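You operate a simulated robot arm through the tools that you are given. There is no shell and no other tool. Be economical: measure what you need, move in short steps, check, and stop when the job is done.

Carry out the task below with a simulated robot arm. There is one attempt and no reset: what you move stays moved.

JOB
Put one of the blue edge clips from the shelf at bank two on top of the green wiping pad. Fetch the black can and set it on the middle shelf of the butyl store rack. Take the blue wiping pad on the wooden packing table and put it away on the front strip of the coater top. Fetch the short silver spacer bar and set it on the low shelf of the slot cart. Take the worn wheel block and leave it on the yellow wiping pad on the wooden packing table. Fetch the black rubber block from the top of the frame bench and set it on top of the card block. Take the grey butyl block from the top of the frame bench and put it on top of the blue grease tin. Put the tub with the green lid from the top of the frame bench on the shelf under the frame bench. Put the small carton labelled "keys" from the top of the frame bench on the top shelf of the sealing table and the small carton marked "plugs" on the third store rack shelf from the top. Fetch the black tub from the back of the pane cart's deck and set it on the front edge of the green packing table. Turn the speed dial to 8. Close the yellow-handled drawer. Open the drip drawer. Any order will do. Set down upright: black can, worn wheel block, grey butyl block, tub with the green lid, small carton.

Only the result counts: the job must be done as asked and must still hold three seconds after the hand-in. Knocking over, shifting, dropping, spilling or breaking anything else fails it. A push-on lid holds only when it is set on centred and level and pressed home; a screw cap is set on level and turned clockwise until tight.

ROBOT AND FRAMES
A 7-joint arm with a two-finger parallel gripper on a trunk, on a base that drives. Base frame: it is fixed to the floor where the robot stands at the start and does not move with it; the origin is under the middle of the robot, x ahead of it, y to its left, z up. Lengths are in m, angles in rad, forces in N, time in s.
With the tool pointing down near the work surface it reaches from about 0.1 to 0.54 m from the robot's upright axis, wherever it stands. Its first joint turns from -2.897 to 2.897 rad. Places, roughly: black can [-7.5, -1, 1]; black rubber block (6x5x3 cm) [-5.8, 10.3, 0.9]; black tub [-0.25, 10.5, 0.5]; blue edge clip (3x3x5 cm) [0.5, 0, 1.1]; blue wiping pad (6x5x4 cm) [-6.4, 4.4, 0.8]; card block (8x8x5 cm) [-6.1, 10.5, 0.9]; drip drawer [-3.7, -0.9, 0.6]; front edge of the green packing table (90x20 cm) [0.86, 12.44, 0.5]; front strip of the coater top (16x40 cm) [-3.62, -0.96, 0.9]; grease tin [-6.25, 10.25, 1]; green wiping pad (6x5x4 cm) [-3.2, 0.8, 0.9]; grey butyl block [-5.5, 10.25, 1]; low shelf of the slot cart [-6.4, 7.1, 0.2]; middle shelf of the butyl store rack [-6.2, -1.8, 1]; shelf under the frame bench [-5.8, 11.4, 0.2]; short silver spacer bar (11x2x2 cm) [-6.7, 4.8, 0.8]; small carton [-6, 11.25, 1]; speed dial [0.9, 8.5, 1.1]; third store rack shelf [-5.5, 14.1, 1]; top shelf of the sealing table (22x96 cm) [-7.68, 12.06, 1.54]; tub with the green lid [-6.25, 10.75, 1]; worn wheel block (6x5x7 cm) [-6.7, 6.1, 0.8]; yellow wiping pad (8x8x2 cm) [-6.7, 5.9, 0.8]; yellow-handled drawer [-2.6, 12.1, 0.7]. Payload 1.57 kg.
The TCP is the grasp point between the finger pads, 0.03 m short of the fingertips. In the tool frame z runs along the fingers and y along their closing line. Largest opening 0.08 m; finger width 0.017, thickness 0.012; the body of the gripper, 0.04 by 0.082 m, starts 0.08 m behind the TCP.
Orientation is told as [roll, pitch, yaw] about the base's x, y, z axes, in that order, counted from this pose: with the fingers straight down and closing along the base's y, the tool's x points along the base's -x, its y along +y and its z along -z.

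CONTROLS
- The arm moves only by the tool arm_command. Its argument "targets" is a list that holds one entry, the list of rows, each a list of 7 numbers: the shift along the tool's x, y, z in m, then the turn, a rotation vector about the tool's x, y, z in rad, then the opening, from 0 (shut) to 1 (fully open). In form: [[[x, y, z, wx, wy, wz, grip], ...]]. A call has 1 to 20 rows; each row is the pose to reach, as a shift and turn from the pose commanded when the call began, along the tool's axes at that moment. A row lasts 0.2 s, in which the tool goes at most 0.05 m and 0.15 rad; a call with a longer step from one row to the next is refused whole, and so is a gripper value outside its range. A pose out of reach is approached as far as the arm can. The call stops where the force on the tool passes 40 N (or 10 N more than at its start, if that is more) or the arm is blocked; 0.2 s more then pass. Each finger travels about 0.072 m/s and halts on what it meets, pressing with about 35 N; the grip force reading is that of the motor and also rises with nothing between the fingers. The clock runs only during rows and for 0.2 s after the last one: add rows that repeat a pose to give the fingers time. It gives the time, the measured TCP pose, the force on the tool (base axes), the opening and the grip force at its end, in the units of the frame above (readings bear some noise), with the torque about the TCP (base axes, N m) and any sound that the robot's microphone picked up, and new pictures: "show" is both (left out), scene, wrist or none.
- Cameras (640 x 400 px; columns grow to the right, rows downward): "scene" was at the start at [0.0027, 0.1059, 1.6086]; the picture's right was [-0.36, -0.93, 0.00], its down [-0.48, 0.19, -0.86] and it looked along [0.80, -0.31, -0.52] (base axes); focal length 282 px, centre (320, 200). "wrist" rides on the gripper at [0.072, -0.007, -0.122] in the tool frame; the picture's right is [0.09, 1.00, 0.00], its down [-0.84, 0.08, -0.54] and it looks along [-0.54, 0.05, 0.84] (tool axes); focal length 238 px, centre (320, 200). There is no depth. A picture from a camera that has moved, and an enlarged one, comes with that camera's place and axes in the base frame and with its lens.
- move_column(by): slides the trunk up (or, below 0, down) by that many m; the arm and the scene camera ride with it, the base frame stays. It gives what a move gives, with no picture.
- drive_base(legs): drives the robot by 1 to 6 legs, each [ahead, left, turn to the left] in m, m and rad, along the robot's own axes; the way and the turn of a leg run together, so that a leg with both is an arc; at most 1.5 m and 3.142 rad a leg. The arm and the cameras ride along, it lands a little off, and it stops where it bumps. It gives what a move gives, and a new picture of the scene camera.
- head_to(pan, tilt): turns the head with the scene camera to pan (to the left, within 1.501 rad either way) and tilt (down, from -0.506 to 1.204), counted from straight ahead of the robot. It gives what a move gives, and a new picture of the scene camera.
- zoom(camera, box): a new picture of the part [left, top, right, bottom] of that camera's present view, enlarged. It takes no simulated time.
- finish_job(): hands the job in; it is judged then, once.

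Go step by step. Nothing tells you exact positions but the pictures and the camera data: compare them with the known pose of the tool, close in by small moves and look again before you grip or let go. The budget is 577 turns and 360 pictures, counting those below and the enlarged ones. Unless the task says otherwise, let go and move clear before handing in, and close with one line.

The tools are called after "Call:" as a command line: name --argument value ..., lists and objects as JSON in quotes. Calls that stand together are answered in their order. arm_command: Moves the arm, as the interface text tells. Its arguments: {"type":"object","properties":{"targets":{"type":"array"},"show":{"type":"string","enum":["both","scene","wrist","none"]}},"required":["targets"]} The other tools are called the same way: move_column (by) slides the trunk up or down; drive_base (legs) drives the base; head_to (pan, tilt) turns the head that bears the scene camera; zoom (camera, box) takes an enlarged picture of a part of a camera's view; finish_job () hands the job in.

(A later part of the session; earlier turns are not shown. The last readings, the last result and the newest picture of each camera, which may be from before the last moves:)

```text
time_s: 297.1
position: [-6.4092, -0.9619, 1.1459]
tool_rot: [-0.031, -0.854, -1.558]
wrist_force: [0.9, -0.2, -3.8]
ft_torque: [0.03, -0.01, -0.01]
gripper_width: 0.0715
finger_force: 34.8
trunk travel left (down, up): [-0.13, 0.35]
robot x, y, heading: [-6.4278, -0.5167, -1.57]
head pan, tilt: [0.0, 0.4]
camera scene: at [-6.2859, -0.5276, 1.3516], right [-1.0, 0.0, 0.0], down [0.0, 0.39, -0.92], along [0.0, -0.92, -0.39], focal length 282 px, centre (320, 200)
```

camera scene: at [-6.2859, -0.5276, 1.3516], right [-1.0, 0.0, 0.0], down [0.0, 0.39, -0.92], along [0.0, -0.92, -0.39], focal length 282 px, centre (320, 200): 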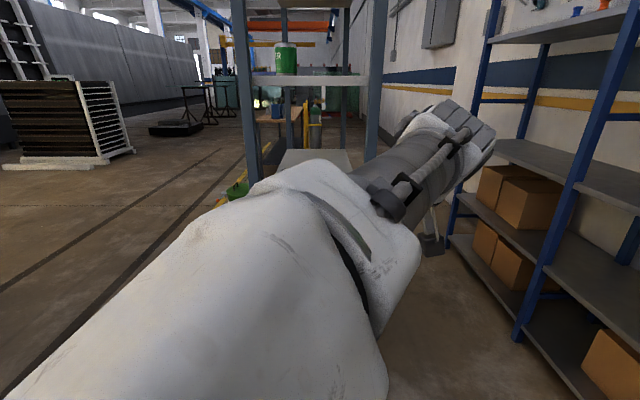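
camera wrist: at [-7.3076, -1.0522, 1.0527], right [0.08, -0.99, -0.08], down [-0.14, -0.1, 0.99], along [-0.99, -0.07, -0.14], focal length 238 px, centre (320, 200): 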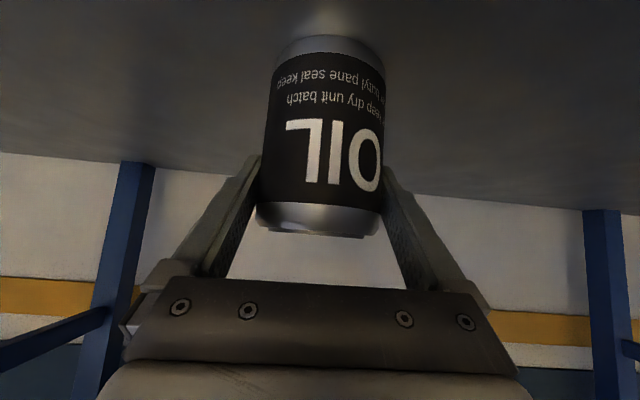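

Facing the rack's north end; posts at about x = -6.41 and -6.08. Shifting left 0.1 m and moving forward.

Call:
drive_base --legs '[[0, 0.1, 0], [0.25, 0, 0]]'

Call:
arm_command --targets '[[[0, 0, 0, 0, 0, 0, 0.5]]]' --show "wrist"

```text
time_s: 300.3
position: [-6.3111, -1.2074, 1.1455]
tool_rot: [-0.03, -0.853, -1.559]
wrist_force: [0.2, -0.1, -4.1]
ft_torque: [0.0, -0.02, 0.02]
gripper_width: 0.0714
finger_force: 35.0
trunk travel left (down, up): [-0.13, 0.35]
robot x, y, heading: [-6.3278, -0.7572, -1.576]
head pan, tilt: [0.0, 0.4]
camera scene: at [-6.1871, -0.7736, 1.3516], right [-1.0, 0.0, 0.0], down [0.0, 0.39, -0.92], along [0.0, -0.92, -0.39], focal length 282 px, centre (320, 200)
```

scene: 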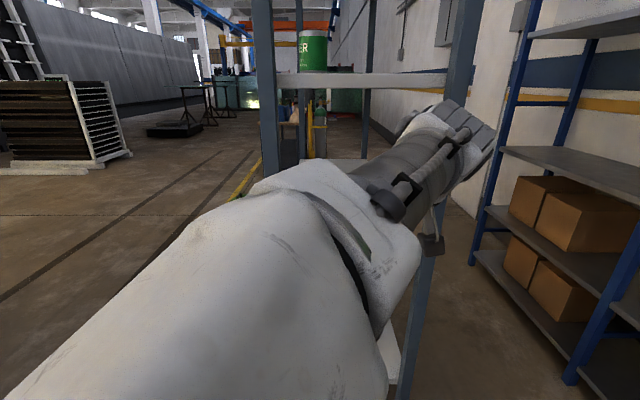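

```text
time_s: 300.7
position: [-6.3111, -1.2069, 1.1445]
tool_rot: [-0.027, -0.854, -1.563]
wrist_force: [-0.4, -0.6, -3.1]
ft_torque: [-0.02, -0.01, -0.05]
gripper_width: 0.0715
finger_force: 34.6
trunk travel left (down, up): [-0.13, 0.35]
robot x, y, heading: [-6.3257, -0.762, -1.573]
head pan, tilt: [0.0, 0.4]
camera wrist: at [-6.3148, -1.0688, 1.1721], right [0.99, 0.05, -0.09], down [0.09, -0.14, 0.99], along [0.03, -0.99, -0.15], focal length 238 px, centre (320, 200)
```

wrist: 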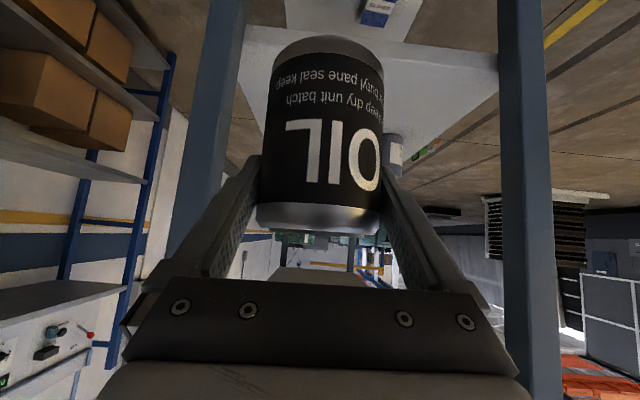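

The middle shelf's near edge is at y ≈ -1.255, opening x -6.39 to -6.125, with a small can at (-6.2, -1.42). Moving forward 0.13 m to set the can at (-6.31, -1.34).

Call:
drive_base --legs '[[0.13, 0, 0]]'

Call:
arm_command --targets '[[[0, 0, 0, 0, 0, 0, 0.5]]]' --show "wrist"

```text
time_s: 302.2
position: [-6.3107, -1.3344, 1.1457]
tool_rot: [-0.03, -0.855, -1.562]
wrist_force: [-0.1, -0.2, -3.4]
ft_torque: [-0.01, 0.02, -0.01]
gripper_width: 0.0714
finger_force: 34.8
trunk travel left (down, up): [-0.13, 0.35]
robot x, y, heading: [-6.3265, -0.889, -1.569]
head pan, tilt: [0.0, 0.4]
camera scene: at [-6.1874, -0.9015, 1.3516], right [-1.0, 0.0, 0.0], down [0.0, 0.39, -0.92], along [0.0, -0.92, -0.39], focal length 282 px, centre (320, 200)
```

scene: 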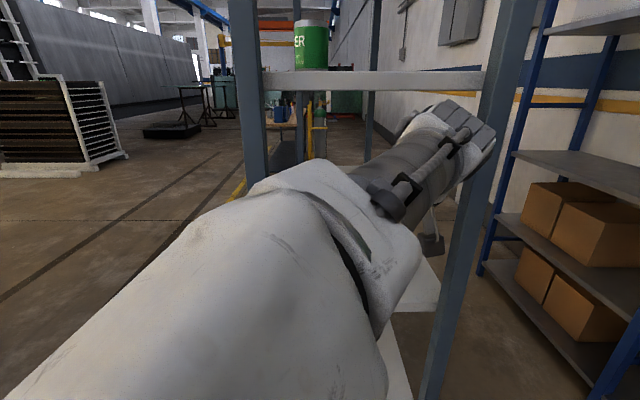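

```text
time_s: 302.6
position: [-6.3122, -1.3349, 1.1452]
tool_rot: [-0.03, -0.853, -1.561]
wrist_force: [0.2, 0.1, -2.5]
ft_torque: [-0.02, 0.01, 0.01]
gripper_width: 0.0712
finger_force: 34.9
trunk travel left (down, up): [-0.13, 0.35]
robot x, y, heading: [-6.323, -0.8851, -1.577]
head pan, tilt: [0.0, 0.4]
camera wrist: at [-6.3153, -1.1966, 1.1721], right [0.99, 0.05, -0.09], down [0.09, -0.14, 0.99], along [0.03, -0.99, -0.15], focal length 238 px, centre (320, 200)
```

wrist: 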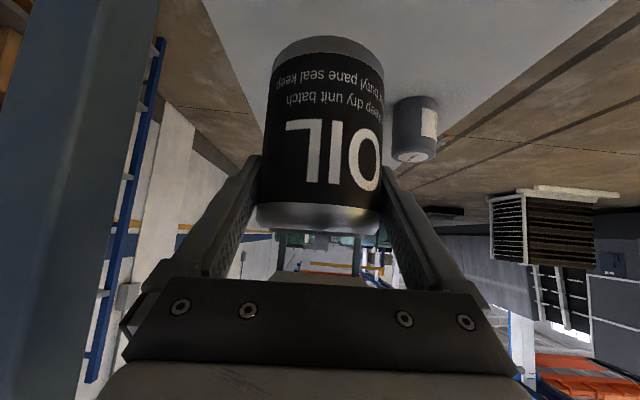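

Clear. Lowering the trunk towards the shelf.

Call:
move_column --by -0.04

Call:
zoom --camera "wrist" --box '[200, 0, 480, 175]'

```text
time_s: 303.4
position: [-6.3117, -1.3342, 1.1059]
tool_rot: [-0.03, -0.855, -1.563]
wrist_force: [-0.1, -0.3, -3.2]
ft_torque: [0.01, 0.02, 0.03]
gripper_width: 0.0715
finger_force: 34.9
trunk travel left (down, up): [-0.09, 0.39]
robot x, y, heading: [-6.3267, -0.8855, -1.572]
head pan, tilt: [0.0, 0.4]
```

```text
2.29 times, centred on (340, 88) of wrist
camera zoom: at [-6.3153, -1.1967, 1.1323], right [0.99, 0.05, -0.09], down [0.09, -0.14, 0.99], along [0.03, -0.99, -0.14], focal length 545 px, centre (274, 457)
```

zoom: 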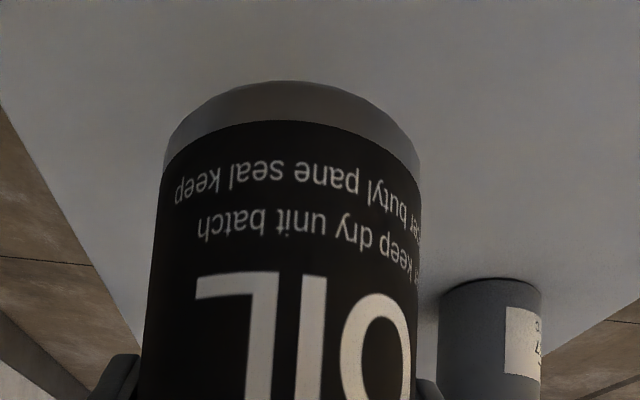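

Call:
move_column --by -0.015

Call:
arm_command --targets '[[[0.003, 0, 0.003, 0, 0, 0, 0.5]]]' --show "none"

```text
time_s: 304.0
position: [-6.312, -1.3371, 1.0898]
tool_rot: [-0.029, -0.855, -1.562]
wrist_force: [-0.1, -1.0, -2.9]
ft_torque: [0.01, -0.01, -0.02]
gripper_width: 0.0714
finger_force: 34.9
trunk travel left (down, up): [-0.075, 0.405]
robot x, y, heading: [-6.3267, -0.8868, -1.567]
head pan, tilt: [0.0, 0.4]
```

```text
time_s: 304.4
position: [-6.3116, -1.3367, 1.0855]
tool_rot: [-0.031, -0.854, -1.562]
wrist_force: [-0.7, 0.5, -3.3]
ft_torque: [0.01, 0.0, -0.03]
gripper_width: 0.0716
finger_force: 36.0
trunk travel left (down, up): [-0.075, 0.405]
robot x, y, heading: [-6.3256, -0.8874, -1.567]
head pan, tilt: [0.0, 0.4]
```

Call:
arm_command --targets '[[[0.0015, 0, 0.0013, 0, 0, 0, 0.5], [0.003, 0, 0.0026, 0, 0, 0, 0.5], [0.0045, 0, 0.004, 0, 0, 0, 0.5], [0.006, 0, 0.0053, 0, 0, 0, 0.5]]]' --show "none"

```text
time_s: 305.4
position: [-6.3109, -1.3358, 1.0779]
tool_rot: [-0.031, -0.855, -1.563]
wrist_force: [0.1, 0.1, -4.1]
ft_torque: [0.02, 0.0, -0.01]
gripper_width: 0.0714
finger_force: 35.0
trunk travel left (down, up): [-0.075, 0.405]
robot x, y, heading: [-6.3276, -0.8881, -1.576]
head pan, tilt: [0.0, 0.4]
```

Call:
arm_command --targets '[[[0.0015, 0, 0.0013, 0, 0, 0, 0.5], [0.003, 0, 0.0026, 0, 0, 0, 0.5], [0.0045, 0, 0.004, 0, 0, 0, 0.5], [0.006, 0, 0.0053, 0, 0, 0, 0.5], [0.0075, 0, 0.0066, 0, 0, 0, 0.5]]]' --show "wrist"

```text
time_s: 306.6
position: [-6.3129, -1.3372, 1.0676]
tool_rot: [-0.029, -0.856, -1.562]
wrist_force: [-0.3, 0.1, -2.3]
ft_torque: [0.0, -0.03, 0.0]
gripper_width: 0.0718
finger_force: 35.2
trunk travel left (down, up): [-0.075, 0.405]
robot x, y, heading: [-6.3251, -0.8907, -1.571]
head pan, tilt: [0.0, 0.4]
camera wrist: at [-6.3166, -1.1975, 1.0955], right [0.99, 0.05, -0.09], down [0.1, -0.14, 0.99], along [0.03, -0.99, -0.14], focal length 238 px, centre (320, 200)
```

wrist: 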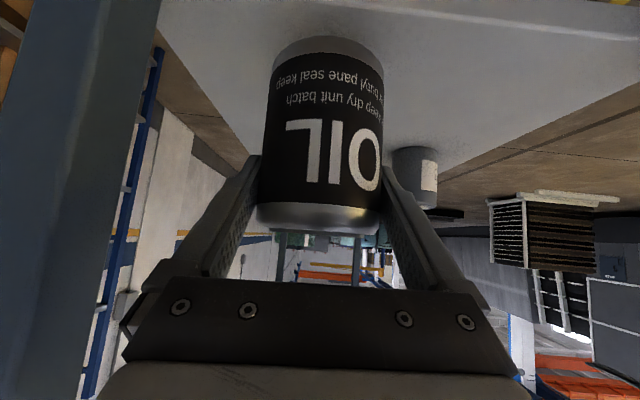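

Shelf appears to be at about 0.968, so about 1.5 cm more.

Call:
arm_command --targets '[[[0.003, 0, 0.0026, 0, 0, 0, 0.5], [0.006, 0, 0.0053, 0, 0, 0, 0.5], [0.0075, 0, 0.0066, 0, 0, 0, 0.5], [0.009, 0, 0.0079, 0, 0, 0, 0.5], [0.0105, 0, 0.0092, 0, 0, 0, 0.5]]]' --show "none"

```text
time_s: 307.8
position: [-6.313, -1.3362, 1.0549]
tool_rot: [-0.029, -0.855, -1.563]
wrist_force: [0.1, -0.2, -3.9]
ft_torque: [0.02, -0.01, -0.01]
gripper_width: 0.0715
finger_force: 34.4
trunk travel left (down, up): [-0.075, 0.405]
robot x, y, heading: [-6.3242, -0.8873, -1.571]
head pan, tilt: [0.0, 0.4]
```

Call:
arm_command --targets '[[[0.0015, 0, 0.0013, 0, 0, 0, 0.5], [0.003, 0, 0.0026, 0, 0, 0, 0.5], [0.0045, 0, 0.004, 0, 0, 0, 0.5], [0.006, 0, 0.0053, 0, 0, 0, 0.5]]]' --show "wrist"

```text
time_s: 308.8
position: [-6.3113, -1.3354, 1.0463]
tool_rot: [-0.031, -0.856, -1.563]
wrist_force: [-0.5, -0.3, -4.0]
ft_torque: [0.0, -0.03, 0.0]
gripper_width: 0.0715
finger_force: 34.7
trunk travel left (down, up): [-0.075, 0.405]
robot x, y, heading: [-6.3262, -0.8866, -1.573]
head pan, tilt: [0.0, 0.4]
camera wrist: at [-6.3162, -1.1969, 1.0726], right [0.99, 0.05, -0.09], down [0.09, -0.14, 0.99], along [0.03, -0.99, -0.15], focal length 238 px, centre (320, 200)
```

wrist: 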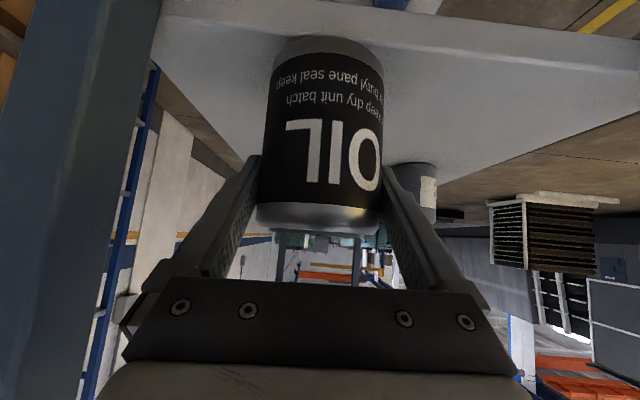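

Call:
arm_command --targets '[[[0.0015, 0, 0.0013, 0, 0, 0, 0.5], [0.003, 0, 0.0026, 0, 0, 0, 0.5], [0.0045, 0, 0.004, 0, 0, 0, 0.5], [0.006, 0, 0.0053, 0, 0, 0, 0.5], [0.0075, 0, 0.0066, 0, 0, 0, 0.5]]]' --show "none"

```text
time_s: 310.0
position: [-6.3136, -1.3359, 1.0363]
tool_rot: [-0.029, -0.857, -1.563]
wrist_force: [0.5, 1.4, 0.9]
ft_torque: [0.11, -0.19, 0.0]
gripper_width: 0.0716
finger_force: 35.3
trunk travel left (down, up): [-0.075, 0.405]
robot x, y, heading: [-6.3266, -0.8874, -1.574]
head pan, tilt: [0.0, 0.4]
```

Touching. Another 2 mm, then open.

Call:
arm_command --targets '[[[0.0012, 0, 0.001, 0, 0, 0, 0.5], [0.0012, 0, 0.001, 0, 0, 0, 0.9], [0.0012, 0, 0.001, 0, 0, 0, 1.0], [0.0012, 0, 0.001, 0, 0, 0, 1.0]]]' --show "wrist"

```text
time_s: 311.0
position: [-6.313, -1.3371, 1.0335]
tool_rot: [-0.03, -0.856, -1.562]
wrist_force: [0.3, 0.5, -0.6]
ft_torque: [-0.01, -0.01, -0.04]
gripper_width: 0.0801
finger_force: 0.1
trunk travel left (down, up): [-0.075, 0.405]
robot x, y, heading: [-6.3252, -0.8877, -1.568]
head pan, tilt: [0.0, 0.4]
camera wrist: at [-6.3168, -1.1971, 1.0614], right [0.99, 0.05, -0.09], down [0.1, -0.14, 0.99], along [0.03, -0.99, -0.14], focal length 238 px, centre (320, 200)
```

wrist: 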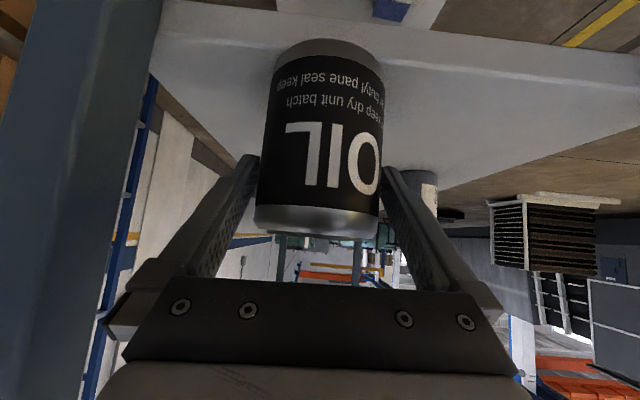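

The can is standing. Backing straight out.

Call:
drive_base --legs '[[-0.3, 0, 0]]'

Call:
arm_command --targets '[[[0, 0, 0, 0, 0, 0, 1]]]' --show "wrist"

```text
time_s: 313.6
position: [-6.315, -1.0371, 1.0345]
tool_rot: [-0.029, -0.856, -1.565]
wrist_force: [-0.4, 0.9, -0.5]
ft_torque: [-0.01, 0.0, -0.02]
gripper_width: 0.0802
finger_force: 0.1
trunk travel left (down, up): [-0.075, 0.405]
robot x, y, heading: [-6.3294, -0.5878, -1.574]
head pan, tilt: [0.0, 0.4]
camera scene: at [-6.1866, -0.603, 1.2966], right [-1.0, 0.0, 0.0], down [0.0, 0.39, -0.92], along [0.0, -0.92, -0.39], focal length 282 px, centre (320, 200)
```

scene: 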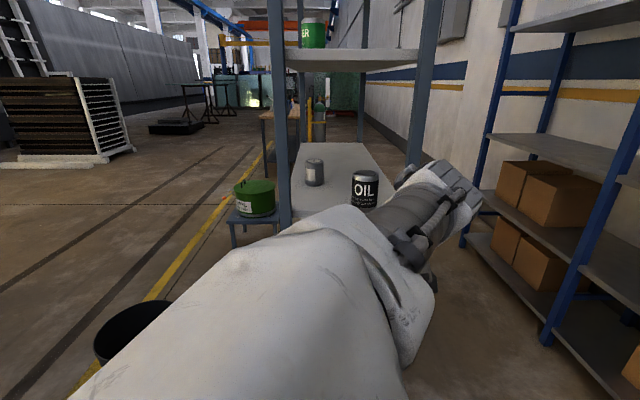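

```text
time_s: 313.9
position: [-6.3126, -1.038, 1.0346]
tool_rot: [-0.031, -0.855, -1.564]
wrist_force: [0.8, 0.2, 0.8]
ft_torque: [0.04, 0.01, 0.04]
gripper_width: 0.0796
finger_force: 0.0
trunk travel left (down, up): [-0.075, 0.405]
robot x, y, heading: [-6.3275, -0.5855, -1.576]
head pan, tilt: [0.0, 0.4]
camera wrist: at [-6.3166, -0.8986, 1.0615], right [0.99, 0.04, -0.09], down [0.09, -0.14, 0.99], along [0.03, -0.99, -0.14], focal length 238 px, centre (320, 200)
```

wrist: 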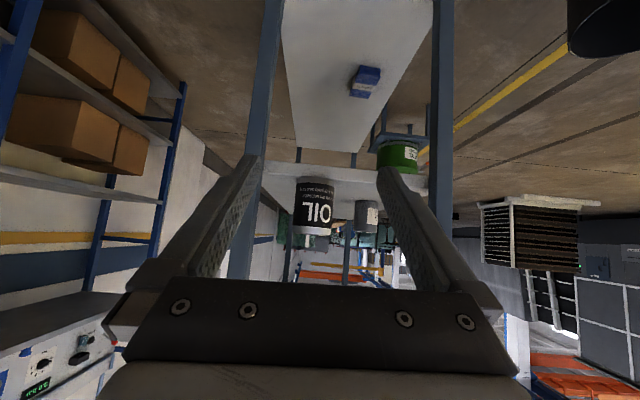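

Can is standing on the middle shelf. Next the packing table: restoring the arm to tool-down and heading north.

Call:
move_column --by 0.25

Call:
arm_command --targets '[[[0.02, 0, 0, 0, 0.12, 0, 0.5], [0.04, 0, -0.01, 0, 0.24, 0, 0.5], [0.06, 0, -0.02, 0, 0.36, 0, 0.5], [0.06, 0, -0.04, 0, 0.48, 0, 0.5], [0.06, 0, -0.06, 0, 0.6, 0, 0.5], [0.06, 0, -0.08, 0, 0.72, 0, 0.5], [0.06, 0, -0.1, 0, 0.855, 0, 0.5]]]' --show "none"

Call:
drive_base --legs '[[0, 1.2, 0], [0, 0, 3.14]]'

```text
time_s: 316.5
position: [-6.3121, -1.0376, 1.2829]
tool_rot: [-0.028, -0.856, -1.564]
wrist_force: [-0.3, 0.1, -0.3]
ft_torque: [0.01, -0.01, 0.02]
gripper_width: 0.0801
finger_force: 0.0
trunk travel left (down, up): [-0.325, 0.155]
robot x, y, heading: [-6.3259, -0.5891, -1.575]
head pan, tilt: [0.0, 0.4]
```

```text
time_s: 318.1
position: [-6.3111, -0.9217, 1.3062]
tool_rot: [-0.02, 0.002, -1.585]
wrist_force: [0.7, -0.7, -0.4]
ft_torque: [-0.02, -0.02, 0.0]
gripper_width: 0.0399
finger_force: 0.1
trunk travel left (down, up): [-0.325, 0.155]
robot x, y, heading: [-6.3248, -0.5904, -1.572]
head pan, tilt: [0.0, 0.4]
```

```text
time_s: 337.4
position: [-5.1241, -0.2634, 1.3053]
tool_rot: [-0.019, 0.0, 1.546]
wrist_force: [-0.2, -0.2, 0.1]
ft_torque: [0.03, 0.0, 0.01]
gripper_width: 0.0399
finger_force: 0.0
trunk travel left (down, up): [-0.325, 0.155]
robot x, y, heading: [-5.1108, -0.5964, 1.563]
head pan, tilt: [0.0, 0.4]
camera scene: at [-5.2539, -0.5839, 1.5466], right [1.0, -0.01, 0.0], down [0.0, -0.39, -0.92], along [0.01, 0.92, -0.39], focal length 282 px, centre (320, 200)
```

scene: 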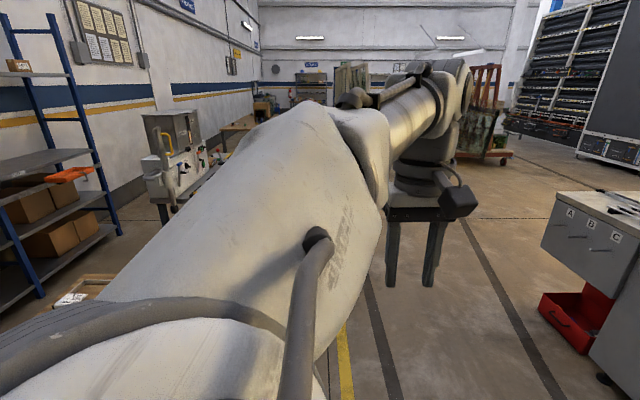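

Heading up the aisle to the packing table.

Call:
drive_base --legs '[[1.4, 0, 0], [1.4, 0.1, 0], [1.4, 0.15, 0], [1.3, 0.05, 0], [0, 0, 1.57]]'

Call:
head_to --pan -0.3 --tilt 0.55

```text
time_s: 377.8
position: [-5.7712, 4.8593, 1.3057]
tool_rot: [-0.02, -0.001, 3.132]
wrist_force: [0.2, -0.5, 0.3]
ft_torque: [-0.01, 0.06, -0.01]
gripper_width: 0.04
finger_force: 0.1
trunk travel left (down, up): [-0.325, 0.155]
robot x, y, heading: [-5.4371, 4.8759, -3.137]
head pan, tilt: [0.0, 0.4]
camera scene: at [-5.4499, 4.7331, 1.5466], right [0.0, 1.0, 0.0], down [0.39, 0.0, -0.92], along [-0.92, 0.0, -0.39], focal length 282 px, centre (320, 200)
```

scene: 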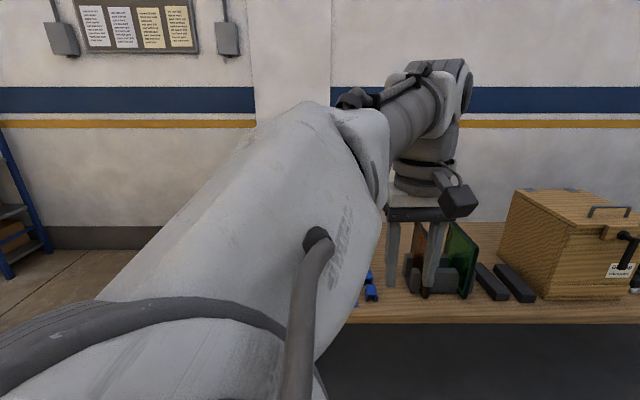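

```text
time_s: 378.6
position: [-5.7703, 4.8579, 1.3055]
tool_rot: [-0.019, 0.0, 3.131]
wrist_force: [0.1, -0.5, 0.7]
ft_torque: [-0.01, 0.04, -0.04]
gripper_width: 0.0402
finger_force: 0.0
trunk travel left (down, up): [-0.325, 0.155]
robot x, y, heading: [-5.439, 4.8753, -3.14]
head pan, tilt: [-0.3, 0.55]
camera scene: at [-5.4431, 4.7596, 1.5329], right [0.29, 0.96, 0.0], down [0.5, -0.15, -0.85], along [-0.82, 0.25, -0.52], focal length 282 px, centre (320, 200)
```

scene: 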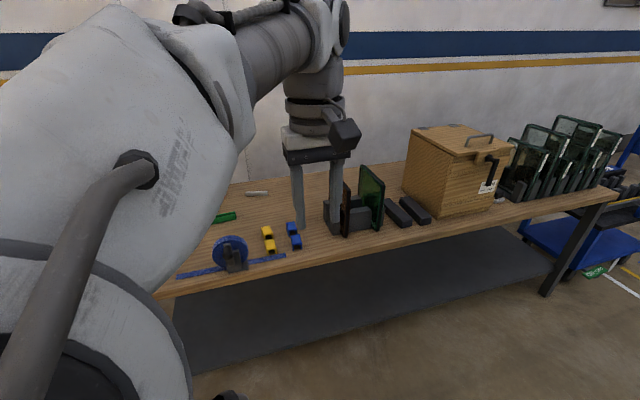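

The elbow blocks my view. I'll turn to the open aisle and try to flip the elbow back by repeating the extreme-pitch manoeuvre.

Call:
drive_base --legs '[[0, 0, 1.57]]'

Call:
arm_command --targets '[[[-0.02, 0, 0.015, 0, -0.14, 0, 0.5], [-0.04, 0, 0.03, 0, -0.28, 0, 0.5], [-0.06, 0, 0.045, 0, -0.42, 0, 0.5], [-0.08, 0, 0.06, 0, -0.56, 0, 0.5], [-0.09, 0, 0.075, 0, -0.7, 0, 0.5], [-0.1, 0, 0.09, 0, -0.84, 0, 0.5], [-0.11, 0, 0.1, 0, -0.98, 0, 0.5], [-0.11, 0, 0.11, 0, -1.12, 0, 0.5], [-0.11, 0, 0.12, 0, -1.26, 0, 0.5], [-0.11, 0, 0.12, 0, -1.4, 0, 0.5], [-0.11, 0, 0.12, 0, -1.5, 0, 0.5]]]' --show "scene"

```text
time_s: 384.2
position: [-5.4207, 4.5396, 1.3052]
tool_rot: [-0.019, 0.0, -1.585]
wrist_force: [1.3, -0.1, -0.7]
ft_torque: [-0.02, -0.03, 0.0]
gripper_width: 0.04
finger_force: 0.0
trunk travel left (down, up): [-0.325, 0.155]
robot x, y, heading: [-5.4364, 4.8728, -1.569]
head pan, tilt: [-0.3, 0.55]
camera scene: at [-5.3239, 4.8674, 1.5329], right [-0.96, 0.3, 0.0], down [0.15, 0.5, -0.85], along [-0.25, -0.81, -0.52], focal length 282 px, centre (320, 200)
```

scene: 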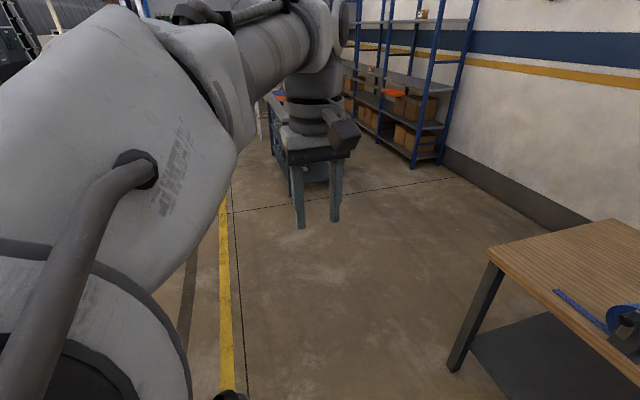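

```text
time_s: 385.9
position: [-5.4768, 4.4362, 1.2208]
tool_rot: [-0.358, -1.075, -1.395]
wrist_force: [0.2, -0.1, 0.2]
ft_torque: [-0.03, 0.0, 0.02]
gripper_width: 0.04
finger_force: 0.1
trunk travel left (down, up): [-0.325, 0.155]
robot x, y, heading: [-5.4348, 4.877, -1.566]
head pan, tilt: [-0.3, 0.55]
stopped in row 8: the arm was blocked; the commanded pose is now the measured one
camera scene: at [-5.3248, 4.8657, 1.5397], right [-0.95, 0.3, 0.0], down [0.14, 0.44, -0.89], along [-0.27, -0.85, -0.46], focal length 282 px, centre (320, 200)
```

scene: 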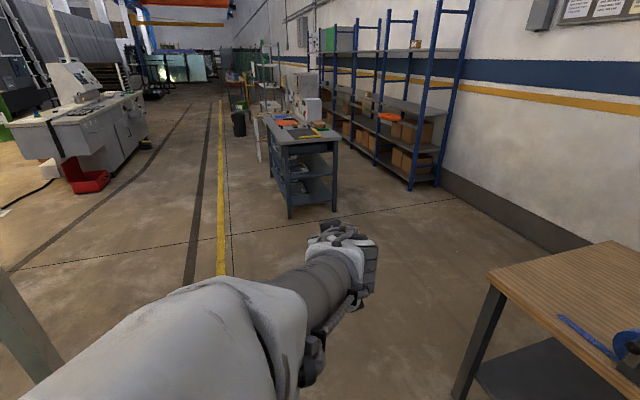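

The hand rolled the opposite way this time, which suggests the elbow is flipping. Returning through the mirrored path.

Call:
arm_command --targets '[[[-0.008, 0.01, 0.019, -0.034, 0.1, 0.002, 0.5], [-0.017, 0.021, 0.039, -0.068, 0.2, 0.004, 0.5], [-0.025, 0.031, 0.058, -0.102, 0.3, 0.006, 0.5], [-0.034, 0.041, 0.077, -0.137, 0.4, 0.008, 0.5], [-0.042, 0.051, 0.096, -0.171, 0.5, 0.01, 0.5], [-0.051, 0.062, 0.116, -0.205, 0.6, 0.012, 0.5], [-0.059, 0.072, 0.135, -0.239, 0.7, 0.014, 0.5], [-0.059, 0.072, 0.135, -0.239, 0.7, 0.014, 0.5]]]' --show "scene"

```text
time_s: 386.4
position: [-5.6285, 4.4861, 1.3075]
tool_rot: [-0.777, -1.101, -1.473]
wrist_force: [0.8, -1.4, -0.1]
ft_torque: [-0.01, -0.01, -0.08]
gripper_width: 0.0399
finger_force: 0.1
out of reach, approached as far as the arm can: row 2
trunk travel left (down, up): [-0.325, 0.155]
robot x, y, heading: [-5.4321, 4.8721, -1.569]
head pan, tilt: [-0.3, 0.55]
stopped in row 2: the arm was blocked; the commanded pose is now the measured one
camera scene: at [-5.3273, 4.8661, 1.5432], right [-0.94, 0.35, 0.0], down [0.14, 0.39, -0.91], along [-0.31, -0.85, -0.42], focal length 282 px, centre (320, 200)
```

scene: 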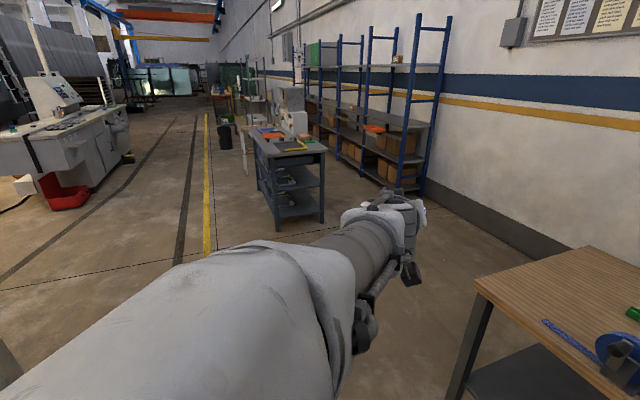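

Call:
arm_command --targets '[[[0, 0.024, 0, -0.085, 0.086, -0.026, 0.5], [0, 0.049, 0, -0.17, 0.172, -0.051, 0.5], [0, 0.073, 0, -0.255, 0.259, -0.077, 0.5], [0, 0.097, 0, -0.34, 0.345, -0.103, 0.5], [0, 0.121, 0, -0.425, 0.431, -0.128, 0.5], [0, 0.146, 0, -0.51, 0.518, -0.154, 0.5], [0, 0.17, 0, -0.595, 0.604, -0.18, 0.5], [-0.007, 0.194, 0.005, -0.68, 0.69, -0.205, 0.5], [-0.007, 0.194, 0.005, -0.68, 0.69, -0.205, 0.5]]]' --show "scene"

```text
time_s: 386.8
position: [-5.7425, 4.6032, 1.3473]
tool_rot: [-0.887, -1.14, -1.795]
wrist_force: [0.3, -0.3, 0.2]
ft_torque: [0.0, 0.02, -0.07]
gripper_width: 0.04
finger_force: 0.2
out of reach, approached as far as the arm can: row 1
trunk travel left (down, up): [-0.325, 0.155]
robot x, y, heading: [-5.4356, 4.8748, -1.569]
head pan, tilt: [-0.3, 0.55]
stopped in row 2: the arm was blocked; the commanded pose is now the measured one
camera scene: at [-5.3269, 4.8651, 1.5441], right [-0.94, 0.34, 0.0], down [0.14, 0.39, -0.91], along [-0.31, -0.86, -0.41], focal length 282 px, centre (320, 200)
```

scene: 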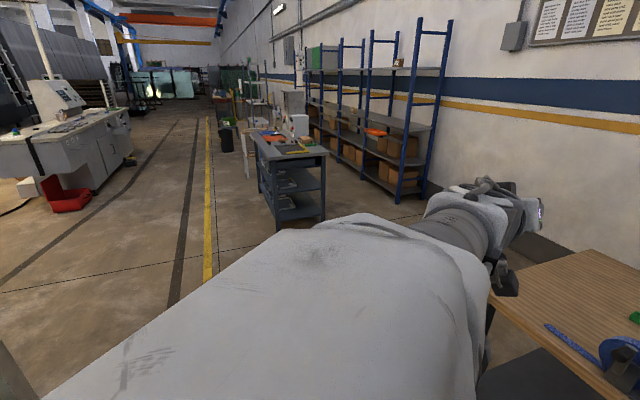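

Call:
arm_command --targets '[[[0.0, 0, -0.02, 0, 0.05, 0, 0.5], [0.0, 0, -0.04, 0, 0.1, 0, 0.5], [0.0, 0, -0.06, 0, 0.15, 0, 0.5]]]' --show "both"

```text
time_s: 387.3
position: [-5.7819, 4.6964, 1.3492]
tool_rot: [-0.788, -1.095, -2.17]
wrist_force: [0.3, 0.0, 0.1]
ft_torque: [-0.01, 0.03, 0.0]
gripper_width: 0.0398
finger_force: 0.2
trunk travel left (down, up): [-0.325, 0.155]
robot x, y, heading: [-5.4348, 4.8764, -1.574]
head pan, tilt: [-0.3, 0.55]
stopped in row 2: the arm was blocked; the commanded pose is now the measured one
camera scene: at [-5.3266, 4.8648, 1.547], right [-0.95, 0.32, 0.0], down [0.12, 0.36, -0.92], along [-0.3, -0.87, -0.39], focal length 282 px, centre (320, 200)
camera wrist: at [-5.6503, 4.7441, 1.3277], right [0.25, -0.88, -0.4], down [0.31, -0.32, 0.89], along [-0.92, -0.35, 0.19], focal length 238 px, centre (320, 200)
```

scene: 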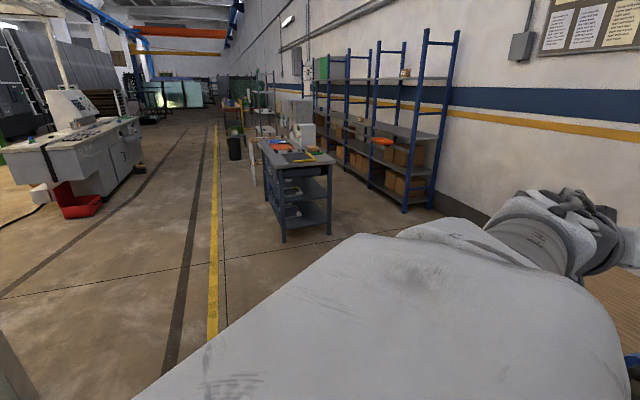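
wrist: 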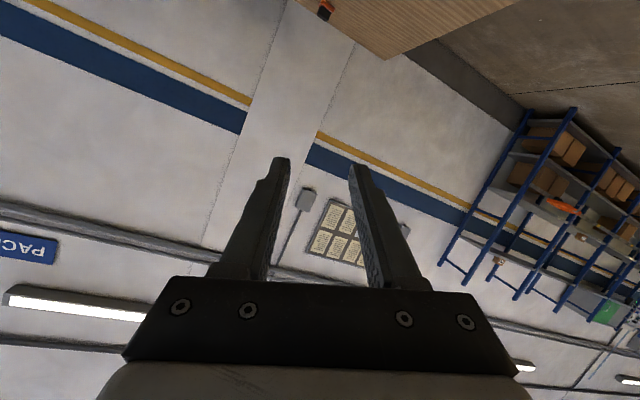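

Call:
arm_command --targets '[[[0, 0, 0, 0, 0.12, 0, 0.5], [0, 0, 0, 0, 0.24, 0, 0.5], [0, 0, 0, 0, 0.36, 0, 0.5], [0, 0, 0, 0, 0.48, 0, 0.5], [0, 0, 0, 0, 0.6, 0, 0.5]]]' --show "scene"

```text
time_s: 387.8
position: [-5.7929, 4.7767, 1.3716]
tool_rot: [-0.643, -1.025, -2.556]
wrist_force: [-0.2, -0.7, -0.3]
ft_torque: [0.04, -0.01, 0.0]
gripper_width: 0.04
finger_force: 0.0
trunk travel left (down, up): [-0.325, 0.155]
robot x, y, heading: [-5.4317, 4.8744, -1.571]
head pan, tilt: [-0.3, 0.55]
stopped in row 2: the arm was blocked; the commanded pose is now the measured one
camera scene: at [-5.3287, 4.8656, 1.5503], right [-0.94, 0.34, 0.0], down [0.12, 0.33, -0.94], along [-0.32, -0.88, -0.35], focal length 282 px, centre (320, 200)
```

scene: 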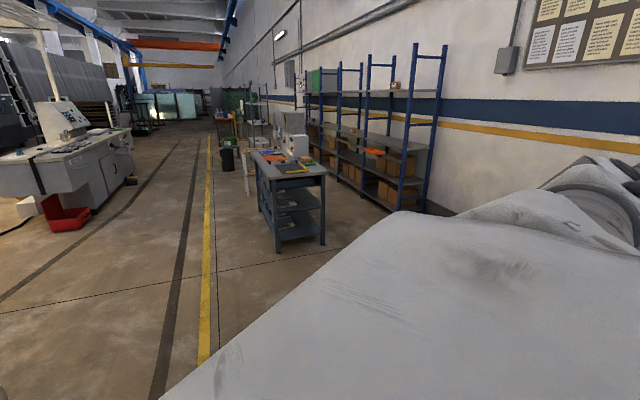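

Call:
arm_command --targets '[[[0, 0, 0, 0, 0.1, 0, 0.5], [0, 0, 0, 0, 0.2, 0, 0.5], [0, 0, 0, 0, 0.3, 0, 0.5], [0, 0, 0, 0, 0.4, 0, 0.5]]]' --show "none"

Call:
arm_command --targets '[[[0, 0, 0, 0, 0.1, 0, 0.5], [0, 0, 0, 0, 0.2, 0, 0.5], [0, 0, 0, 0, 0.3, 0, 0.5], [0, 0, 0, 0, 0.4, 0, 0.5]]]' --show "scene"

```text
time_s: 388.6
position: [-5.7904, 4.8407, 1.3872]
tool_rot: [-0.462, -0.854, -2.95]
wrist_force: [0.2, -0.5, 0.3]
ft_torque: [0.01, 0.01, -0.02]
gripper_width: 0.0399
finger_force: 0.1
trunk travel left (down, up): [-0.325, 0.155]
robot x, y, heading: [-5.4387, 4.8788, -1.569]
head pan, tilt: [-0.3, 0.55]
stopped in row 3: the arm was blocked; the commanded pose is now the measured one
```

```text
time_s: 389.6
position: [-5.7914, 4.8399, 1.3867]
tool_rot: [-0.333, -0.482, 3.136]
wrist_force: [0.1, -0.9, -0.3]
ft_torque: [0.02, -0.03, -0.01]
gripper_width: 0.0401
finger_force: 0.0
trunk travel left (down, up): [-0.325, 0.155]
robot x, y, heading: [-5.4346, 4.8764, -1.57]
head pan, tilt: [-0.3, 0.55]
camera scene: at [-5.3302, 4.8707, 1.5899], right [-0.93, 0.37, 0.0], down [-0.03, -0.07, -1.0], along [-0.37, -0.93, 0.07], focal length 282 px, centre (320, 200)
```

scene: 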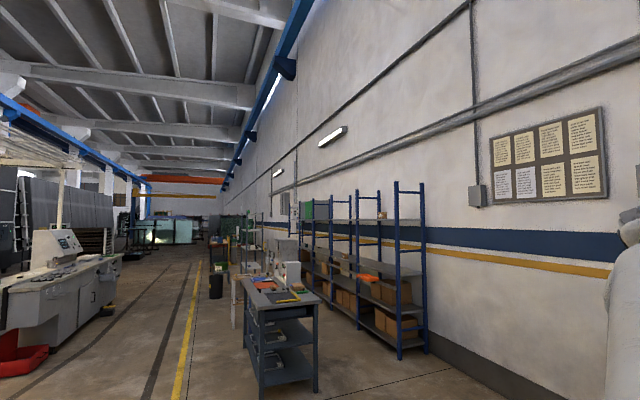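

Settled. Levelling the tool to straight down.

Call:
arm_command --targets '[[[0, 0, 0, -0.067, 0.096, -0.016, 0.5], [0, 0, 0, -0.133, 0.193, -0.032, 0.5], [0, 0, 0, -0.2, 0.289, -0.048, 0.5], [0, 0, 0, -0.267, 0.386, -0.064, 0.5], [0, 0, 0, -0.333, 0.482, -0.08, 0.5]]]' --show "none"

Call:
head_to --pan -0.3 --tilt 0.55

```text
time_s: 390.8
position: [-5.7929, 4.8407, 1.3839]
tool_rot: [0.006, 0.011, 3.137]
wrist_force: [-0.2, 0.3, 0.0]
ft_torque: [0.04, 0.03, 0.04]
gripper_width: 0.0396
finger_force: 0.0
trunk travel left (down, up): [-0.325, 0.155]
robot x, y, heading: [-5.4368, 4.8751, -1.569]
head pan, tilt: [-0.3, 0.55]
```

```text
time_s: 391.4
position: [-5.7933, 4.842, 1.385]
tool_rot: [0.003, 0.009, 3.136]
wrist_force: [-0.7, 0.7, -0.5]
ft_torque: [0.02, 0.0, -0.01]
gripper_width: 0.0403
finger_force: 0.1
trunk travel left (down, up): [-0.325, 0.155]
robot x, y, heading: [-5.4364, 4.8767, -1.571]
head pan, tilt: [-0.3, 0.55]
camera scene: at [-5.3238, 4.8673, 1.5329], right [-0.96, 0.3, 0.0], down [0.15, 0.5, -0.85], along [-0.25, -0.81, -0.52], focal length 282 px, centre (320, 200)
```

scene: 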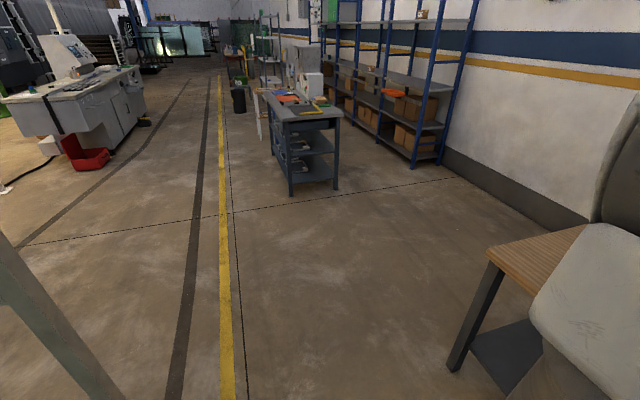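

The elbow is now out of my view. I'll swing the arm back to the front with a J1-like arc.

Call:
arm_command --targets '[[[0.003, 0.0463, 0, 0, 0, -0.13, 0.5], [0.012, 0.0918, 0, 0, 0, -0.26, 0.5], [0.0269, 0.1357, 0, 0, 0, -0.39, 0.5], [0.0471, 0.1774, 0, 0, 0, -0.52, 0.5], [0.0728, 0.216, 0, 0, 0, -0.65, 0.5], [0.1032, 0.2511, 0, 0, 0, -0.78, 0.5], [0.1379, 0.2818, 0, 0, 0, -0.91, 0.5], [0.1762, 0.3079, 0, 0, 0, -1.04, 0.5], [0.2177, 0.3287, 0, 0, 0, -1.17, 0.5], [0.2615, 0.344, 0, 0, 0, -1.3, 0.5], [0.3069, 0.3535, 0, 0, 0, -1.43, 0.5], [0.3532, 0.357, 0, 0, 0, -1.56, 0.5]]]' --show "scene"

```text
time_s: 394.0
position: [-5.4398, 4.4824, 1.3897]
tool_rot: [0.009, -0.005, -1.588]
wrist_force: [0.4, 0.5, -0.1]
ft_torque: [-0.01, -0.01, 0.02]
gripper_width: 0.0402
finger_force: 0.0
trunk travel left (down, up): [-0.325, 0.155]
robot x, y, heading: [-5.4385, 4.8781, -1.571]
head pan, tilt: [-0.3, 0.55]
camera scene: at [-5.3237, 4.8673, 1.5329], right [-0.96, 0.3, 0.0], down [0.15, 0.5, -0.85], along [-0.25, -0.81, -0.52], focal length 282 px, centre (320, 200)
```

scene: 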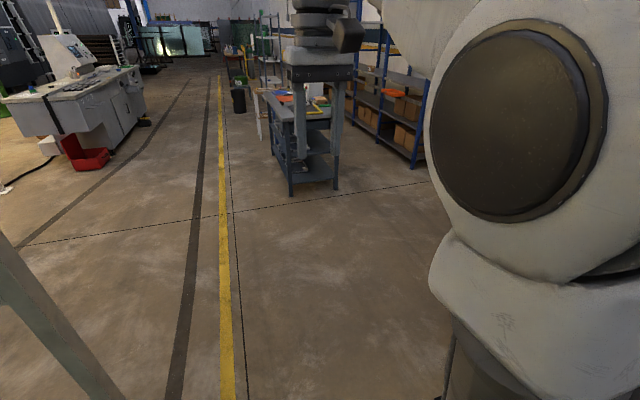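

Elbow is back on the right as at the start. Facing the table again.

Call:
drive_base --legs '[[0, 0, -1.57]]'

Call:
head_to --pan -0.2 --tilt 0.5

```text
time_s: 399.5
position: [-5.828, 4.876, 1.3899]
tool_rot: [0.01, -0.003, 3.132]
wrist_force: [0.9, -0.5, 0.4]
ft_torque: [0.0, -0.01, 0.02]
gripper_width: 0.0397
finger_force: 0.1
trunk travel left (down, up): [-0.325, 0.155]
robot x, y, heading: [-5.437, 4.8718, -3.133]
head pan, tilt: [-0.3, 0.55]
camera scene: at [-5.4422, 4.7596, 1.5329], right [0.29, 0.96, 0.0], down [0.5, -0.15, -0.85], along [-0.82, 0.25, -0.52], focal length 282 px, centre (320, 200)
```

scene: 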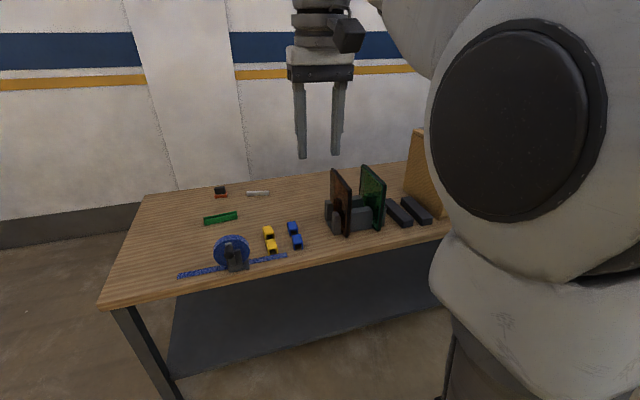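

```text
time_s: 400.1
position: [-5.8293, 4.8762, 1.3892]
tool_rot: [0.008, -0.004, 3.131]
wrist_force: [0.6, 0.0, 0.2]
ft_torque: [0.06, 0.0, -0.03]
gripper_width: 0.04
finger_force: 0.0
trunk travel left (down, up): [-0.325, 0.155]
robot x, y, heading: [-5.4358, 4.8761, -3.131]
head pan, tilt: [-0.201, 0.499]
camera scene: at [-5.4455, 4.7512, 1.5374], right [0.19, 0.98, 0.0], down [0.47, -0.09, -0.88], along [-0.86, 0.17, -0.48], focal length 282 px, centre (320, 200)
```

scene: 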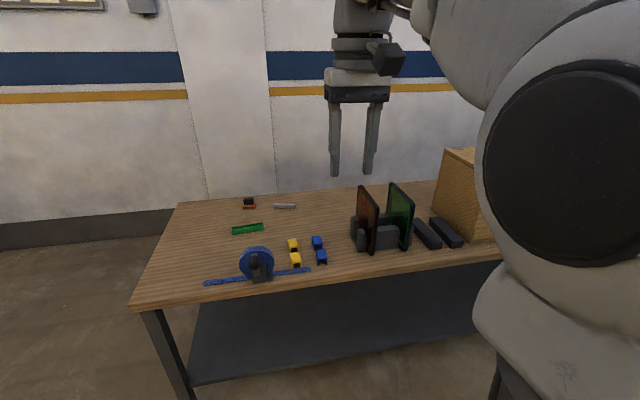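

Call:
zoom --camera "scene" --box '[190, 170, 350, 270]'

```text
4.00 times, centred on (270, 220) of scene
camera zoom: at [-5.4455, 4.7512, 1.5374], right [0.19, 0.98, 0.0], down [0.47, -0.09, -0.88], along [-0.86, 0.17, -0.48], focal length 1128 px, centre (520, 120)
```

zoom: 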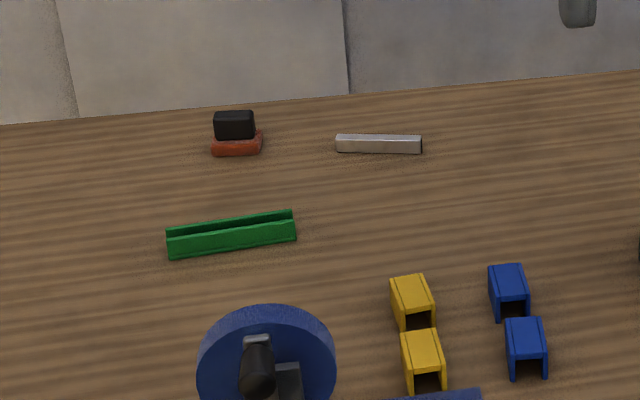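

The silver bar is at about (-6.716, 4.817), lying nearly along y. It's out of reach from the front, so I'll come at it from behind the table (between table and wall), entering from the south.

Call:
drive_base --legs '[[0, 1.4, 0], [1.1, 0, 0], [0, 0, 3.13]]'

Call:
head_to --pan 0.8 --tilt 0.5

```text
time_s: 428.0
position: [-6.1426, 3.4635, 1.3892]
tool_rot: [0.008, -0.004, 0.022]
wrist_force: [0.0, 0.6, -0.6]
ft_torque: [0.02, 0.03, 0.01]
gripper_width: 0.0401
finger_force: 0.0
trunk travel left (down, up): [-0.325, 0.155]
robot x, y, heading: [-6.5354, 3.4519, 0.042]
head pan, tilt: [-0.201, 0.499]
camera scene: at [-6.531, 3.5749, 1.5375], right [-0.16, -0.99, 0.0], down [-0.47, 0.08, -0.88], along [0.87, -0.14, -0.48], focal length 282 px, centre (320, 200)
```

scene: 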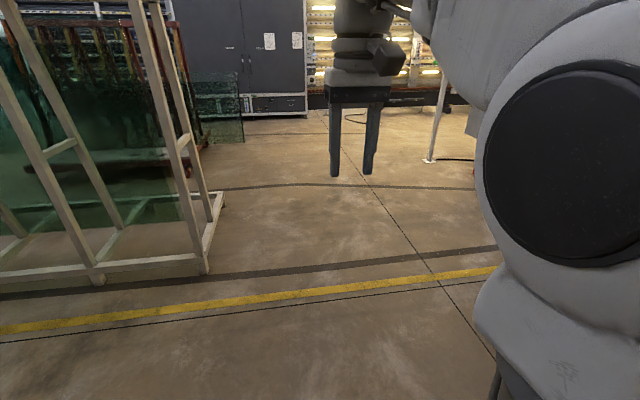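

```text
time_s: 429.2
position: [-6.142, 3.4657, 1.3889]
tool_rot: [0.011, -0.005, 0.024]
wrist_force: [0.7, -0.9, -0.2]
ft_torque: [0.01, 0.02, 0.02]
gripper_width: 0.0398
finger_force: 0.0
trunk travel left (down, up): [-0.325, 0.155]
robot x, y, heading: [-6.5354, 3.4545, 0.039]
head pan, tilt: [0.799, 0.499]
camera scene: at [-6.56, 3.6572, 1.5375], right [0.74, -0.67, 0.0], down [-0.32, -0.36, -0.88], along [0.59, 0.65, -0.48], focal length 282 px, centre (320, 200)
```

scene: 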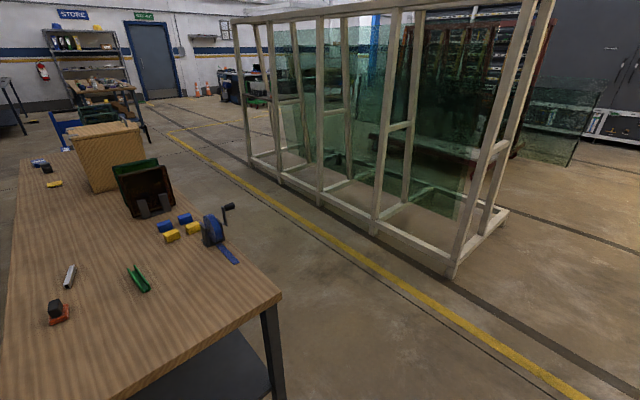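

Call:
head_to --pan 1.45 --tilt 0.5

```text
time_s: 430.3
position: [-6.1419, 3.4657, 1.3888]
tool_rot: [0.011, -0.003, 0.024]
wrist_force: [0.4, 0.5, -0.3]
ft_torque: [-0.01, -0.02, 0.02]
gripper_width: 0.0399
finger_force: 0.1
trunk travel left (down, up): [-0.325, 0.155]
robot x, y, heading: [-6.5369, 3.4551, 0.036]
head pan, tilt: [1.45, 0.499]
camera scene: at [-6.6135, 3.6802, 1.5375], right [1.0, -0.08, 0.0], down [-0.04, -0.48, -0.88], along [0.07, 0.88, -0.48], focal length 282 px, centre (320, 200)
```

scene: 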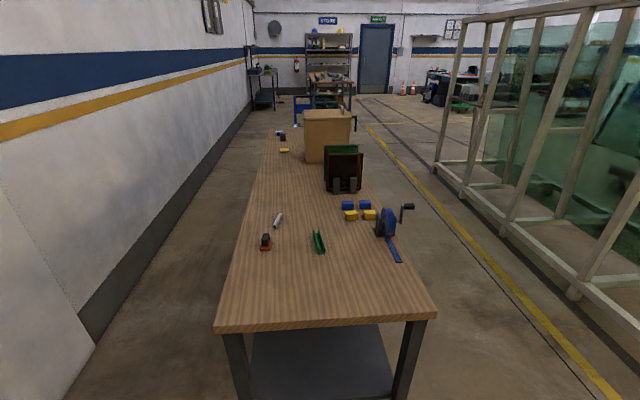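

The lane behind the table is clear. I'll reverse into it and strafe north to the wheel block at y ≈ 6.

Call:
drive_base --legs '[[-0.7, 0, -0.036], [0, 1.3, 0], [0, 1.25, 0]]'

Call:
head_to --pan 0.1 --tilt 0.8

```text
time_s: 453.9
position: [-6.8431, 5.9529, 1.3894]
tool_rot: [0.008, -0.003, -0.028]
wrist_force: [0.6, -0.6, -0.2]
ft_torque: [0.01, 0.01, 0.0]
gripper_width: 0.0401
finger_force: 0.1
trunk travel left (down, up): [-0.325, 0.155]
robot x, y, heading: [-7.2332, 5.9596, -0.01]
head pan, tilt: [1.45, 0.499]
camera scene: at [-7.3034, 6.1907, 1.5375], right [0.99, -0.13, 0.0], down [-0.06, -0.47, -0.88], along [0.11, 0.87, -0.48], focal length 282 px, centre (320, 200)
```

scene: 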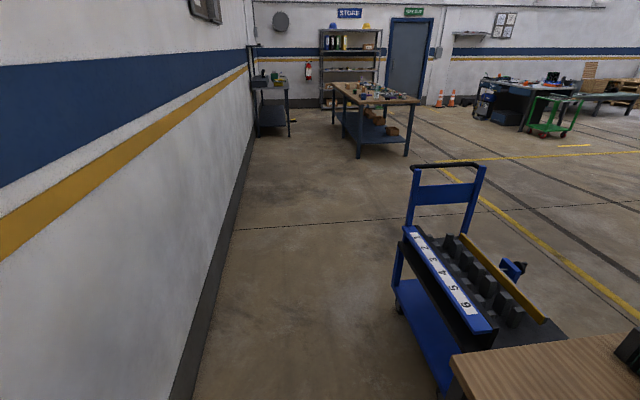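

```text
time_s: 455.4
position: [-6.8443, 5.9511, 1.3888]
tool_rot: [0.008, -0.003, -0.028]
wrist_force: [0.4, 1.2, -0.4]
ft_torque: [-0.01, -0.01, 0.02]
gripper_width: 0.0401
finger_force: 0.1
trunk travel left (down, up): [-0.325, 0.155]
robot x, y, heading: [-7.2345, 5.9599, -0.01]
head pan, tilt: [0.099, 0.799]
camera scene: at [-7.235, 6.1076, 1.5115], right [0.09, -1.0, 0.0], down [-0.71, -0.06, -0.7], along [0.69, 0.06, -0.72], focal length 282 px, centre (320, 200)
```

scene: 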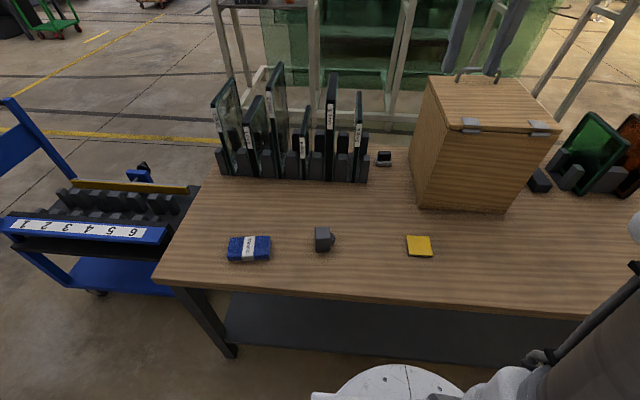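

Call:
zoom --camera "scene" --box '[210, 130, 450, 280]'

```text
2.67 times, centred on (330, 205) of scene
camera zoom: at [-7.235, 6.1076, 1.5115], right [0.09, -1.0, 0.0], down [-0.71, -0.06, -0.7], along [0.69, 0.06, -0.72], focal length 752 px, centre (293, 187)
```

zoom: 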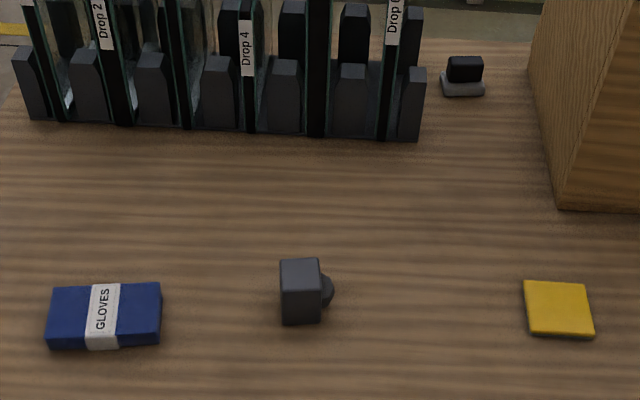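

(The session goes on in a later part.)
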